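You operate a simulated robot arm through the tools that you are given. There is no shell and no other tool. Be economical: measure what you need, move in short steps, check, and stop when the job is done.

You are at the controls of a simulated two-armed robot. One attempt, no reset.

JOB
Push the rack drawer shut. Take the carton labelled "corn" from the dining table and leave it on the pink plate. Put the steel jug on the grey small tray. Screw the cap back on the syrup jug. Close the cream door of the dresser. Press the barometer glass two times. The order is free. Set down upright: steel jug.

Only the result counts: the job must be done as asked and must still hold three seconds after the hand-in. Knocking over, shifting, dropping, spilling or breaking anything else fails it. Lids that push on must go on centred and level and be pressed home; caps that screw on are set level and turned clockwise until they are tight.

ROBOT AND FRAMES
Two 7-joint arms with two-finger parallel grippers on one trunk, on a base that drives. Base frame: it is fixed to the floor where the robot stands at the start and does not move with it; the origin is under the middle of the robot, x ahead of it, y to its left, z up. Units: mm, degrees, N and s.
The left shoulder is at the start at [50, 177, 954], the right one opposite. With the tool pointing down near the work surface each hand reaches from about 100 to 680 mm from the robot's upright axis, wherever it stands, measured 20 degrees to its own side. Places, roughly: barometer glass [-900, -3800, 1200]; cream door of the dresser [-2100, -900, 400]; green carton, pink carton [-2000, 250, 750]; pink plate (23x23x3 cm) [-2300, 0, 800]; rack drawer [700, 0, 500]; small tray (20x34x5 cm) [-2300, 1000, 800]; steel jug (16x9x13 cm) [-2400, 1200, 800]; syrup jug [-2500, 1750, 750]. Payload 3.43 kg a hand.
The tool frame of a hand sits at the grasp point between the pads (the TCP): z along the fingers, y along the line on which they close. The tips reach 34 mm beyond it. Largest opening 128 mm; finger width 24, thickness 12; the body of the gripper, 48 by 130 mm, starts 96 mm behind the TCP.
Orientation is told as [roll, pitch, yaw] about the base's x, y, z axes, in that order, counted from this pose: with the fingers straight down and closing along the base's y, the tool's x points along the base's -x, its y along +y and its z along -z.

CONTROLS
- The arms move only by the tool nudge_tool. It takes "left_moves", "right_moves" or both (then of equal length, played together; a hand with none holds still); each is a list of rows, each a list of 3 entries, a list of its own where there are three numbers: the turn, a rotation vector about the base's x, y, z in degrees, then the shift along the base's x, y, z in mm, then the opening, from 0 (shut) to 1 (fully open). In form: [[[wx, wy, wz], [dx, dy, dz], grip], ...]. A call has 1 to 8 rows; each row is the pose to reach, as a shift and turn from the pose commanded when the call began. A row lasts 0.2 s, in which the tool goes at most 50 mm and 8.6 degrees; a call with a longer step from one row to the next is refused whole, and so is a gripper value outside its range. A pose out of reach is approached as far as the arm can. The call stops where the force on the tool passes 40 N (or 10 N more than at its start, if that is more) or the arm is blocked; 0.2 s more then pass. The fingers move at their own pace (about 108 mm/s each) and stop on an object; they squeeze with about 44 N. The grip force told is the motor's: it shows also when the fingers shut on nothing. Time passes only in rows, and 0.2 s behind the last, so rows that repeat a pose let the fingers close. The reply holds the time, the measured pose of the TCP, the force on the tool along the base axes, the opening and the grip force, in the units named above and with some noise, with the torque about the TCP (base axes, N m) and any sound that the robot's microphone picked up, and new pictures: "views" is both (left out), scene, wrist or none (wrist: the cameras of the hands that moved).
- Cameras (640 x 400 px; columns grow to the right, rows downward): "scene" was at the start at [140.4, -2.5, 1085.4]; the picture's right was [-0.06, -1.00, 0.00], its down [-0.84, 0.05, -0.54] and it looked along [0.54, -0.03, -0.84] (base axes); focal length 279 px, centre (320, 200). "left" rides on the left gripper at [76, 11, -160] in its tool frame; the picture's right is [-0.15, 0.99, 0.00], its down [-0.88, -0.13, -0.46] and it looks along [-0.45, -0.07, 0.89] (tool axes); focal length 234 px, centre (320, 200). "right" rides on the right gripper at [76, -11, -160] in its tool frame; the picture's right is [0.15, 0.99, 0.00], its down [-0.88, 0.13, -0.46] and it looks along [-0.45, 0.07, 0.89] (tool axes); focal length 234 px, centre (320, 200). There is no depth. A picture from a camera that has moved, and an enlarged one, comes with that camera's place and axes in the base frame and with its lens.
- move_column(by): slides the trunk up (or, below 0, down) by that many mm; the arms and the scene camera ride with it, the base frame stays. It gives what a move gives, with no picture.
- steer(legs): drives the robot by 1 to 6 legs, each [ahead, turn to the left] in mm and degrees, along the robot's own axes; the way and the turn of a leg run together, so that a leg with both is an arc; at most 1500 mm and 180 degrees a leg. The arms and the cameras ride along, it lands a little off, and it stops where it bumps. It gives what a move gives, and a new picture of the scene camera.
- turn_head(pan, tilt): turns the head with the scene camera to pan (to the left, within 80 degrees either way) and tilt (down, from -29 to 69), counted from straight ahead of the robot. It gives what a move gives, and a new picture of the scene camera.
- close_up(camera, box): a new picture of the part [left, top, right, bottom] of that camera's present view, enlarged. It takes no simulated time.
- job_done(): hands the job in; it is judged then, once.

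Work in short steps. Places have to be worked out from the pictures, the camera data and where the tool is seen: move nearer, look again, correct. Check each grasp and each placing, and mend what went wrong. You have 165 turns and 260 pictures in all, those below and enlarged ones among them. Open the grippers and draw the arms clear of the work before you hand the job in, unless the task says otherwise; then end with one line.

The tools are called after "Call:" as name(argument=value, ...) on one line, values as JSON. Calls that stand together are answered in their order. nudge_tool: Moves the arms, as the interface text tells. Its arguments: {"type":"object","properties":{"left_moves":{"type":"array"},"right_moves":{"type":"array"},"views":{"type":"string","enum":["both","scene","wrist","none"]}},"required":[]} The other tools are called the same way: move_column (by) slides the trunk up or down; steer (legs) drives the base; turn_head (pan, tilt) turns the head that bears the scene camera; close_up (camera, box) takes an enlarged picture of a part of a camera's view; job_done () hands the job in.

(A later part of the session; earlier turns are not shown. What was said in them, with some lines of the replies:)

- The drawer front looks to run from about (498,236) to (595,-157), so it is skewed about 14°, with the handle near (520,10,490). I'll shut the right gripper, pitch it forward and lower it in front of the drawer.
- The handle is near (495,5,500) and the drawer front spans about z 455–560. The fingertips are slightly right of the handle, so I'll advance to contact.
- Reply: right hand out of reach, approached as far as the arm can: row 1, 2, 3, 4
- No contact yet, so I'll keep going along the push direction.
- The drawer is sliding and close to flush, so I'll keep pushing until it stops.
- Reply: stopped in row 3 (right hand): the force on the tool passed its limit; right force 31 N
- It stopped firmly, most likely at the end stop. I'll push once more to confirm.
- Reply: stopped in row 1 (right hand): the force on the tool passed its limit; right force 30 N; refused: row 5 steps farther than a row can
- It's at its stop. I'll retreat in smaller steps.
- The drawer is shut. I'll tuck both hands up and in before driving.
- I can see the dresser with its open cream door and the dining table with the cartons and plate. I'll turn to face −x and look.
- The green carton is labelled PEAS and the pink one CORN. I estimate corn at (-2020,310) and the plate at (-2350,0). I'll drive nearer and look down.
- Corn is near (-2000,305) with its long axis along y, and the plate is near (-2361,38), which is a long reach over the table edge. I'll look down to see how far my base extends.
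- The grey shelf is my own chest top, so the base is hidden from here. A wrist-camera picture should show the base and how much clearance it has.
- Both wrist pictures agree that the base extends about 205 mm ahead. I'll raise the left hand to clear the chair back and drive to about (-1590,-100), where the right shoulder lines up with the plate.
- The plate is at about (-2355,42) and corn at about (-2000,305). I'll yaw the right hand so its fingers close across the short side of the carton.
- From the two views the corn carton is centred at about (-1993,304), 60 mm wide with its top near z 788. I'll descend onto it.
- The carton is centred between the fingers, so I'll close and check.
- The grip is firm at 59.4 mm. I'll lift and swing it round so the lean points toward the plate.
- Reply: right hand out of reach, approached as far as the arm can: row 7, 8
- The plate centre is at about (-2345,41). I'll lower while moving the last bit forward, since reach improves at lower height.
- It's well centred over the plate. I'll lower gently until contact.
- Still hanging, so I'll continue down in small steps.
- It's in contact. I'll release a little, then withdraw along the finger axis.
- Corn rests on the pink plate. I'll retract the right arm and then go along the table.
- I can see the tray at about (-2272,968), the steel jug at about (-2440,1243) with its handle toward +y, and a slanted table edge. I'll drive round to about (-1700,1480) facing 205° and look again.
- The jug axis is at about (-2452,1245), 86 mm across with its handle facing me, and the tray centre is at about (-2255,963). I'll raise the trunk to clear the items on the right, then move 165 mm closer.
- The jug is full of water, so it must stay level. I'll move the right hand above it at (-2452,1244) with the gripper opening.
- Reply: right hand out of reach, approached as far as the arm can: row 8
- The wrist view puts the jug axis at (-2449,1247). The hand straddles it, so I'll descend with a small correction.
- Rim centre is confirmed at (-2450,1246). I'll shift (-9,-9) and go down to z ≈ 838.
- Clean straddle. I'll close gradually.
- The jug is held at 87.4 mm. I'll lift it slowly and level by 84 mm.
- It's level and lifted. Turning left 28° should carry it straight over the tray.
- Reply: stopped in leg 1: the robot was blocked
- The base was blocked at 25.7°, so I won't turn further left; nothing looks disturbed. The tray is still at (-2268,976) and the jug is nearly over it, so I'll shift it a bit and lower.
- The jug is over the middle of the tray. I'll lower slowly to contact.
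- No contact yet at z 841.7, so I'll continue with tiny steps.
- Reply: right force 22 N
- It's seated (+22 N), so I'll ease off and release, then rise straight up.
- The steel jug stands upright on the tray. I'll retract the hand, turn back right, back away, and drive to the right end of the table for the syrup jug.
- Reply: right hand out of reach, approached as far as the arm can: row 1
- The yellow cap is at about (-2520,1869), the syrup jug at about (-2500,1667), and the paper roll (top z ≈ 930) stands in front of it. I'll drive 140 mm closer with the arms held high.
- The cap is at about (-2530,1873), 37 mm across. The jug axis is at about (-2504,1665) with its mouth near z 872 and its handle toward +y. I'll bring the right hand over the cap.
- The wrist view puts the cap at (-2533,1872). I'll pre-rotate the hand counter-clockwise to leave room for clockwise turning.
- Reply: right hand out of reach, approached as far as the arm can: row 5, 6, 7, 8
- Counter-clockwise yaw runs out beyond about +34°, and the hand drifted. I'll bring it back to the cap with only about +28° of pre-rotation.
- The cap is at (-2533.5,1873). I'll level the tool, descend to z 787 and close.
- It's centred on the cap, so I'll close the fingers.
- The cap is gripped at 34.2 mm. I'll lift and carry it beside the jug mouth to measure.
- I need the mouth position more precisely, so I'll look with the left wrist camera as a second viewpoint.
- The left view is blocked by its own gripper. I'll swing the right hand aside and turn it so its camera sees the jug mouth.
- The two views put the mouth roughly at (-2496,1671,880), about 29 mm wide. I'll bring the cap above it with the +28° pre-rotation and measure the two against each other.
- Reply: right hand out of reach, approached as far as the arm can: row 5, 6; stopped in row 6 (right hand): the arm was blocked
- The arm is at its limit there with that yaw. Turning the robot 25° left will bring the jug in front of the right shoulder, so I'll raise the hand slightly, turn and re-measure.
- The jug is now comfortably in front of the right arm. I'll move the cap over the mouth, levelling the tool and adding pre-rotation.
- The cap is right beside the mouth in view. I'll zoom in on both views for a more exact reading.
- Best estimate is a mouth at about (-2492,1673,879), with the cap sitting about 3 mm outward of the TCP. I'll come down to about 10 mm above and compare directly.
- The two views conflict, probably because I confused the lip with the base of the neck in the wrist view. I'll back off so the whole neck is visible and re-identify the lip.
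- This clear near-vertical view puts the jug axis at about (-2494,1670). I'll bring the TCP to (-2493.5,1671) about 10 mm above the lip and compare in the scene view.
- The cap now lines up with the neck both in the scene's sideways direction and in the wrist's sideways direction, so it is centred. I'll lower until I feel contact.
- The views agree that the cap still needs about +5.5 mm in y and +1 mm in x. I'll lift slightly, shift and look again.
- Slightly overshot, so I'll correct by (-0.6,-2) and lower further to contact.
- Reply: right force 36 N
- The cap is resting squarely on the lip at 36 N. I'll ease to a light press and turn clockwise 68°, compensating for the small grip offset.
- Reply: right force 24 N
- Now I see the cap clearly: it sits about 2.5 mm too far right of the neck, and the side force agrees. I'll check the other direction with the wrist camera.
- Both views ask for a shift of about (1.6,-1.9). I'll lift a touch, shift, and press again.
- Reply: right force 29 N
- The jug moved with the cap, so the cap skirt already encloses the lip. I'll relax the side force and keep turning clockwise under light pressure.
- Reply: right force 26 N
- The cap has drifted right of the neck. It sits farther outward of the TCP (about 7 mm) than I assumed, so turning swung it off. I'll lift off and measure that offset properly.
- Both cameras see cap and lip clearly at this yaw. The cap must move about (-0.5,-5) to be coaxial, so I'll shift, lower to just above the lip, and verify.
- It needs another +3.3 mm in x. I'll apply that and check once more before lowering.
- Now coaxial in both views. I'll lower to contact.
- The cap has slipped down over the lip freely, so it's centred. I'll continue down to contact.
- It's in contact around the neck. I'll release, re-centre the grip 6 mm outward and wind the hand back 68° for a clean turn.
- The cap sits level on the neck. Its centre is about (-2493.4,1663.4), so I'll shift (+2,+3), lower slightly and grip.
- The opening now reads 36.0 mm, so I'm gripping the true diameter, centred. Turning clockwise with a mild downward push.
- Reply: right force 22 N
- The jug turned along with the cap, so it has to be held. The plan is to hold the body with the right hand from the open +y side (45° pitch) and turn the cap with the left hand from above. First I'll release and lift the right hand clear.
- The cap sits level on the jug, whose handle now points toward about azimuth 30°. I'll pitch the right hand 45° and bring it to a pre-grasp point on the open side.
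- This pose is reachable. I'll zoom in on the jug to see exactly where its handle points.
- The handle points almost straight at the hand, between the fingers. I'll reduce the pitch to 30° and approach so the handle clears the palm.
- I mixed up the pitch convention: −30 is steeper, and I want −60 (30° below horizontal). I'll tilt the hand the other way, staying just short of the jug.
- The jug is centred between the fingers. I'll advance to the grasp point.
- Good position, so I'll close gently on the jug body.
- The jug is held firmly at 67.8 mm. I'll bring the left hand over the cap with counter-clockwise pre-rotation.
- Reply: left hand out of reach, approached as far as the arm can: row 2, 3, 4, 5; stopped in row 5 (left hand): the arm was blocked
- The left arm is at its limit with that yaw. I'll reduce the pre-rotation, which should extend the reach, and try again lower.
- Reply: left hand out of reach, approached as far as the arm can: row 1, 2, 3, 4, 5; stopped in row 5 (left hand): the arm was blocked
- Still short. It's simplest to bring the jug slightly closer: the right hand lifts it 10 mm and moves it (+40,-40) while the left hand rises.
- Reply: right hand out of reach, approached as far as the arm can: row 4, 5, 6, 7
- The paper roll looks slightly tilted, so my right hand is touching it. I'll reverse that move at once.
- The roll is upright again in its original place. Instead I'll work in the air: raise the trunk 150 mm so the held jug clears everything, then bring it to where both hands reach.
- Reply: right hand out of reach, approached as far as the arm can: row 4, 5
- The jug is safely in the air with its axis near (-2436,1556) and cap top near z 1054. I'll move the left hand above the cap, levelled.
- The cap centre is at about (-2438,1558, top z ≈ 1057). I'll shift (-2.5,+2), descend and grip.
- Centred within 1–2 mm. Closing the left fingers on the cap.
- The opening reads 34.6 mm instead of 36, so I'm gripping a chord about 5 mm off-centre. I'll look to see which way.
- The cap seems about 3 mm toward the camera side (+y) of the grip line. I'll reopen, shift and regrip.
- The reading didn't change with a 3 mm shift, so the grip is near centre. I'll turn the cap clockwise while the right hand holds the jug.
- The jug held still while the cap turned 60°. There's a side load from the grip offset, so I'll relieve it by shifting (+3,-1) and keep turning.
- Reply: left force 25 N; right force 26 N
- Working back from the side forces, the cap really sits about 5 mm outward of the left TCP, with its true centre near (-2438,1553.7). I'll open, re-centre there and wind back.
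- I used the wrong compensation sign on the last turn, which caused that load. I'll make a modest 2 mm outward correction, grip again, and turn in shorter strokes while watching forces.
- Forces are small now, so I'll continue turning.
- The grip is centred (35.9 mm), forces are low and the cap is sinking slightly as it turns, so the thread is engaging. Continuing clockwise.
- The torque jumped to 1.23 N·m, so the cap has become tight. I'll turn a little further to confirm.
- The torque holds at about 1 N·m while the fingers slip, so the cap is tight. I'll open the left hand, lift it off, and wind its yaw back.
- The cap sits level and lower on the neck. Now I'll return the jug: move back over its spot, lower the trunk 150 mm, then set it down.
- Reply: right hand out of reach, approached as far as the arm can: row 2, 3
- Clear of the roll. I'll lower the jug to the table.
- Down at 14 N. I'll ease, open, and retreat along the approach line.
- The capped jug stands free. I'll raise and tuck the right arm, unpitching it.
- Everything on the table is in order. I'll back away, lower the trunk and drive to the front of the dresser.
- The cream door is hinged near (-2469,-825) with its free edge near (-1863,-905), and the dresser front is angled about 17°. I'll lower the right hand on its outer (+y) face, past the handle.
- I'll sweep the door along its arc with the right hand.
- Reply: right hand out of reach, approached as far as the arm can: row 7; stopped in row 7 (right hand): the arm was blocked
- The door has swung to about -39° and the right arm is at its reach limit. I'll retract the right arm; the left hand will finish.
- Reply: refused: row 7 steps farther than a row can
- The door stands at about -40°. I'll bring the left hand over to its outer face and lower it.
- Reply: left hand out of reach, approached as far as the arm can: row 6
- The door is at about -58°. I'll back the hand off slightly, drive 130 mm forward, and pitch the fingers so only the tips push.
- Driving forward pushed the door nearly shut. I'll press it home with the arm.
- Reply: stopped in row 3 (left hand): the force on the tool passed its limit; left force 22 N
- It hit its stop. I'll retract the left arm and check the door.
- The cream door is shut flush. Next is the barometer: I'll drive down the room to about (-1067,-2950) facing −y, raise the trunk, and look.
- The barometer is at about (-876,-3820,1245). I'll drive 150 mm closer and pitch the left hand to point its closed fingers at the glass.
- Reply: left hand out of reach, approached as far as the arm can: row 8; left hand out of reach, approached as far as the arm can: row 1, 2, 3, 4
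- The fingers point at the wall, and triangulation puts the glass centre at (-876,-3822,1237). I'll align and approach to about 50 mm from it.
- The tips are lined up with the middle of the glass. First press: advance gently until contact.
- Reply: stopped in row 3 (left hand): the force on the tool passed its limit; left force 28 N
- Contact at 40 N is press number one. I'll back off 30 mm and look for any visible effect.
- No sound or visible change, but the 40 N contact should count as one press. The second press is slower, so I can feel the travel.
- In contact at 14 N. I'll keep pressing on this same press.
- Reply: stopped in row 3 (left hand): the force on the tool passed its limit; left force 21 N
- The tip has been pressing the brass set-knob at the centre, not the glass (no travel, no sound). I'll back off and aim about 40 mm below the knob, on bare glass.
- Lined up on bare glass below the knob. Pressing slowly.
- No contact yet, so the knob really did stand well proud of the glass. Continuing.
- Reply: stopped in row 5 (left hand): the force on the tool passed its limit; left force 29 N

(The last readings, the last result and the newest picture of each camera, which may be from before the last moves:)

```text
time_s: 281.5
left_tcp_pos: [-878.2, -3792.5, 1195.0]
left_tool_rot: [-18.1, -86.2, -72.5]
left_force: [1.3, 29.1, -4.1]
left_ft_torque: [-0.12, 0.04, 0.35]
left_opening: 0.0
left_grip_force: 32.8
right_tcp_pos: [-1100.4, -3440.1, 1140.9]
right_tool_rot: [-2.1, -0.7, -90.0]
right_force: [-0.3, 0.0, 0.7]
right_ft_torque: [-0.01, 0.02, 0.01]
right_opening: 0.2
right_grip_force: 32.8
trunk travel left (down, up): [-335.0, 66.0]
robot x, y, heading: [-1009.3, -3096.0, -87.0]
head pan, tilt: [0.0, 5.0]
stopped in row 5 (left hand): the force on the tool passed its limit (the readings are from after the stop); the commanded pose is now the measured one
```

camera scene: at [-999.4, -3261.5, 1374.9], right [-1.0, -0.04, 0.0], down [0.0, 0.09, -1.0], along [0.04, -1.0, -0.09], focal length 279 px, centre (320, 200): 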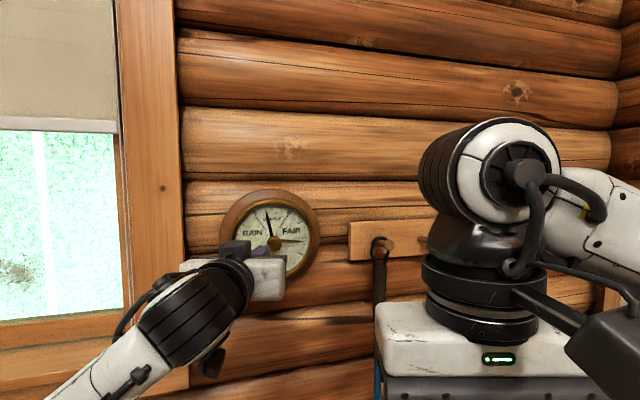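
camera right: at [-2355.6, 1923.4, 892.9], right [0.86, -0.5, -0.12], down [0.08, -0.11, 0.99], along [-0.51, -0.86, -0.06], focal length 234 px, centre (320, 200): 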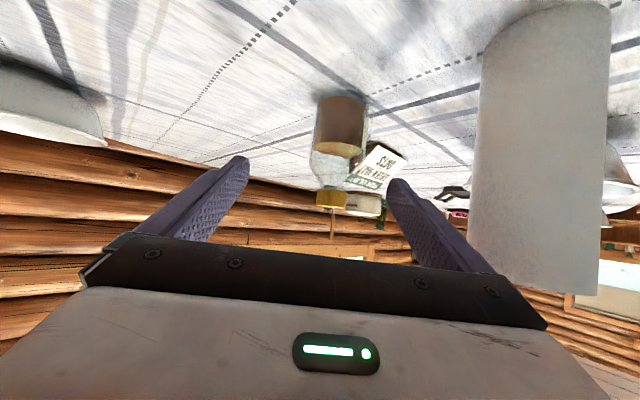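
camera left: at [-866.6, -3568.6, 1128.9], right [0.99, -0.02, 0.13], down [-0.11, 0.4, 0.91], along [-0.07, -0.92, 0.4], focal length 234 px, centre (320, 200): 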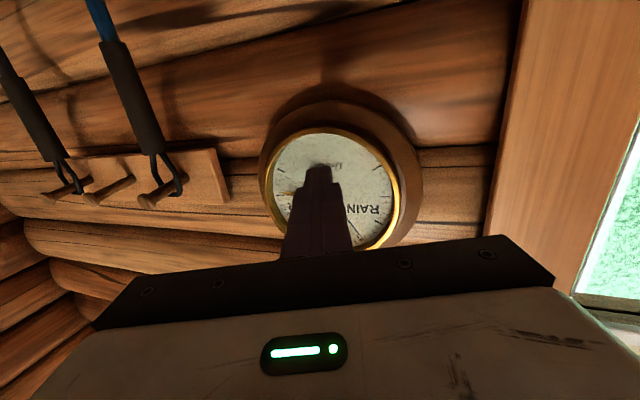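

That's the glass, at tip y ≈ −3826 as triangulated: press one. Now I'll release fully, pause, and press a second time.

Call:
nudge_tool(left_moves=[[[0, 0, 0], [0, 10, 0], 0], [[0, 0, 0], [0, 25, 0], 0], [[0, 0, 0], [0, 25, 0], 0], [[0, 0, 0], [0, 25, 0], 0]], views="none")

Call:
nudge_tool(left_moves=[[[0, 0, 0], [0, -12, 0], 0], [[0, 0, 0], [0, -18, 0], 0], [[0, 0, 0], [0, -22, 0], 0], [[0, 0, 0], [0, -26, 0], 0], [[0, 0, 0], [0, -30, 0], 0], [[0, 0, 0], [0, -33, 0], 0], [[0, 0, 0], [0, -36, 0], 0], [[0, 0, 0], [0, -40, 0], 0]], views="none")

```text
time_s: 282.5
left_tcp_pos: [-878.7, -3771.6, 1193.9]
left_tool_rot: [-16.2, -85.9, -74.3]
left_force: [0.4, -0.9, 0.0]
left_ft_torque: [0.0, 0.01, 0.01]
left_opening: 0.0
left_grip_force: 33.0
right_tcp_pos: [-1100.3, -3443.7, 1140.1]
right_tool_rot: [-2.1, -0.4, -89.9]
right_force: [-0.2, -0.3, 0.2]
right_ft_torque: [0.0, 0.0, 0.01]
right_opening: 0.0
right_grip_force: 32.7
trunk travel left (down, up): [-335.0, 66.0]
robot x, y, heading: [-1010.0, -3098.0, -87.4]
head pan, tilt: [0.0, 5.0]
```

```text
time_s: 283.6
left_tcp_pos: [-878.6, -3792.1, 1192.6]
left_tool_rot: [-15.5, -85.8, -75.0]
left_force: [1.6, 28.4, -4.0]
left_ft_torque: [-0.07, 0.04, 0.31]
left_opening: 0.1
left_grip_force: 32.9
right_tcp_pos: [-1099.5, -3439.9, 1140.5]
right_tool_rot: [-2.1, -0.5, -90.0]
right_force: [0.5, 0.2, -0.4]
right_ft_torque: [0.0, -0.01, -0.02]
right_opening: 0.1
right_grip_force: 33.6
trunk travel left (down, up): [-335.0, 66.0]
robot x, y, heading: [-1004.4, -3099.3, -87.1]
head pan, tilt: [0.0, 5.0]
stopped in row 5 (left hand): the force on the tool passed its limit (the readings are from after the stop); the commanded pose is now the measured one
```

Second press done. I'll withdraw straight back, unpitch, open the grippers and look.

Call:
nudge_tool(left_moves=[[[0, 0, 0], [0, 20, 0], 0], [[0, 0, 0], [0, 60, 0], 0], [[0, 0, 0], [0, 105, 0], 0], [[0, 0, 0], [0, 150, 0], 0], [[0, 0, 0], [0, 195, 0], 0], [[0, 0, 0], [5, 240, 0], 0.5], [[8, 0, 0], [15, 280, 0], 1], [[16, 0, 0], [25, 310, 0], 1]], right_moves=[[[0, 0, 0], [0, 0, 0], 0], [[0, 0, 0], [0, 0, 0], 0], [[0, 0, 0], [0, 0, 0], 0], [[0, 0, 0], [0, 0, 0], 0], [[0, 0, 0], [0, 10, 0], 0], [[0, 0, 0], [0, 20, 0], 0.5], [[0, 0, 0], [0, 30, 0], 1], [[0, 0, 0], [0, 30, 0], 1]], views="scene")

```text
time_s: 285.4
left_tcp_pos: [-854.0, -3548.1, 1159.5]
left_tool_rot: [6.6, -69.0, -93.3]
left_force: [-0.2, 0.7, -0.5]
left_ft_torque: [0.0, -0.01, 0.04]
left_opening: 128.0
left_grip_force: 0.1
left hand out of reach, approached as far as the arm can: row 6, 7, 8
right_tcp_pos: [-1099.3, -3412.1, 1139.2]
right_tool_rot: [-2.0, -0.3, -90.0]
right_force: [-0.3, -0.3, 0.2]
right_ft_torque: [0.05, -0.02, 0.02]
right_opening: 128.0
right_grip_force: 0.0
trunk travel left (down, up): [-335.0, 66.0]
robot x, y, heading: [-1009.2, -3099.2, -87.2]
head pan, tilt: [0.0, 5.0]
camera scene: at [-998.9, -3259.1, 1374.9], right [-1.0, -0.05, 0.0], down [0.0, 0.09, -1.0], along [0.05, -1.0, -0.09], focal length 279 px, centre (320, 200)
```

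scene: 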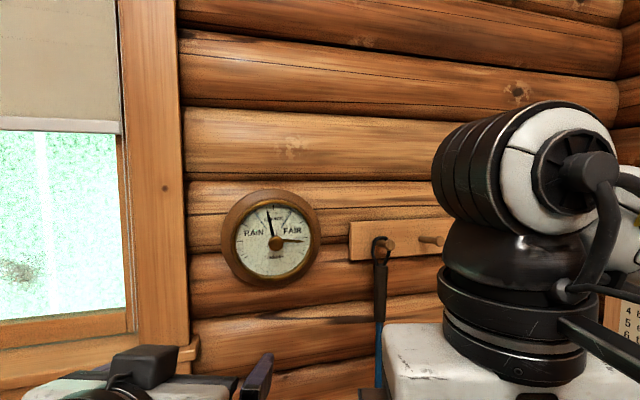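

The barometer is intact. I'll back away from the wall so the arms are clear, then hand in.

Call:
steer(legs=[[-400, 0]])

Call:
job_done()

```text
time_s: 287.9
left_tcp_pos: [-873.2, -3152.7, 1161.9]
left_tool_rot: [7.0, -69.3, -93.8]
left_force: [-1.0, 0.4, -0.2]
left_ft_torque: [-0.03, 0.01, 0.0]
left_opening: 127.8
left_grip_force: 0.1
right_tcp_pos: [-1118.8, -3017.5, 1139.9]
right_tool_rot: [-2.2, -0.3, -89.9]
right_force: [-0.4, -0.4, 0.2]
right_ft_torque: [-0.04, 0.03, -0.03]
right_opening: 127.9
right_grip_force: 0.1
trunk travel left (down, up): [-335.0, 66.0]
robot x, y, heading: [-1028.5, -2702.8, -87.1]
head pan, tilt: [0.0, 5.0]
camera scene: at [-1017.3, -2863.2, 1375.0], right [-1.0, -0.05, 0.0], down [0.0, 0.09, -1.0], along [0.05, -1.0, -0.09], focal length 279 px, centre (320, 200)
```

scene: 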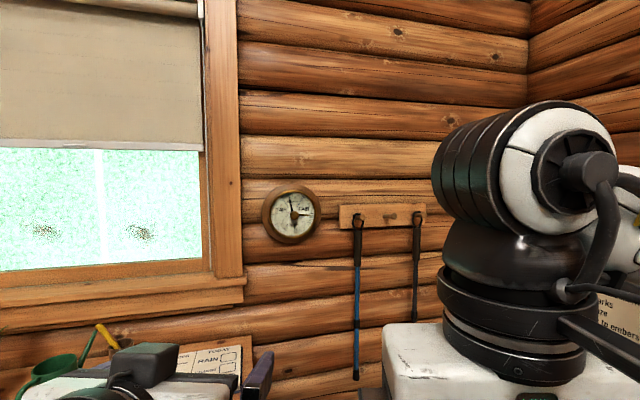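

```text
The job is handed in.
```

I did all six tasks and handed the job in: rack drawer shut, corn on the pink plate, steel jug upright on the tray, syrup cap tight, cream door closed, and barometer glass pressed twice. Two things could count against it: before those two presses I also pushed the barometer's brass centre knob twice by mistake, and I briefly tilted the paper roll, which settled back upright in place.
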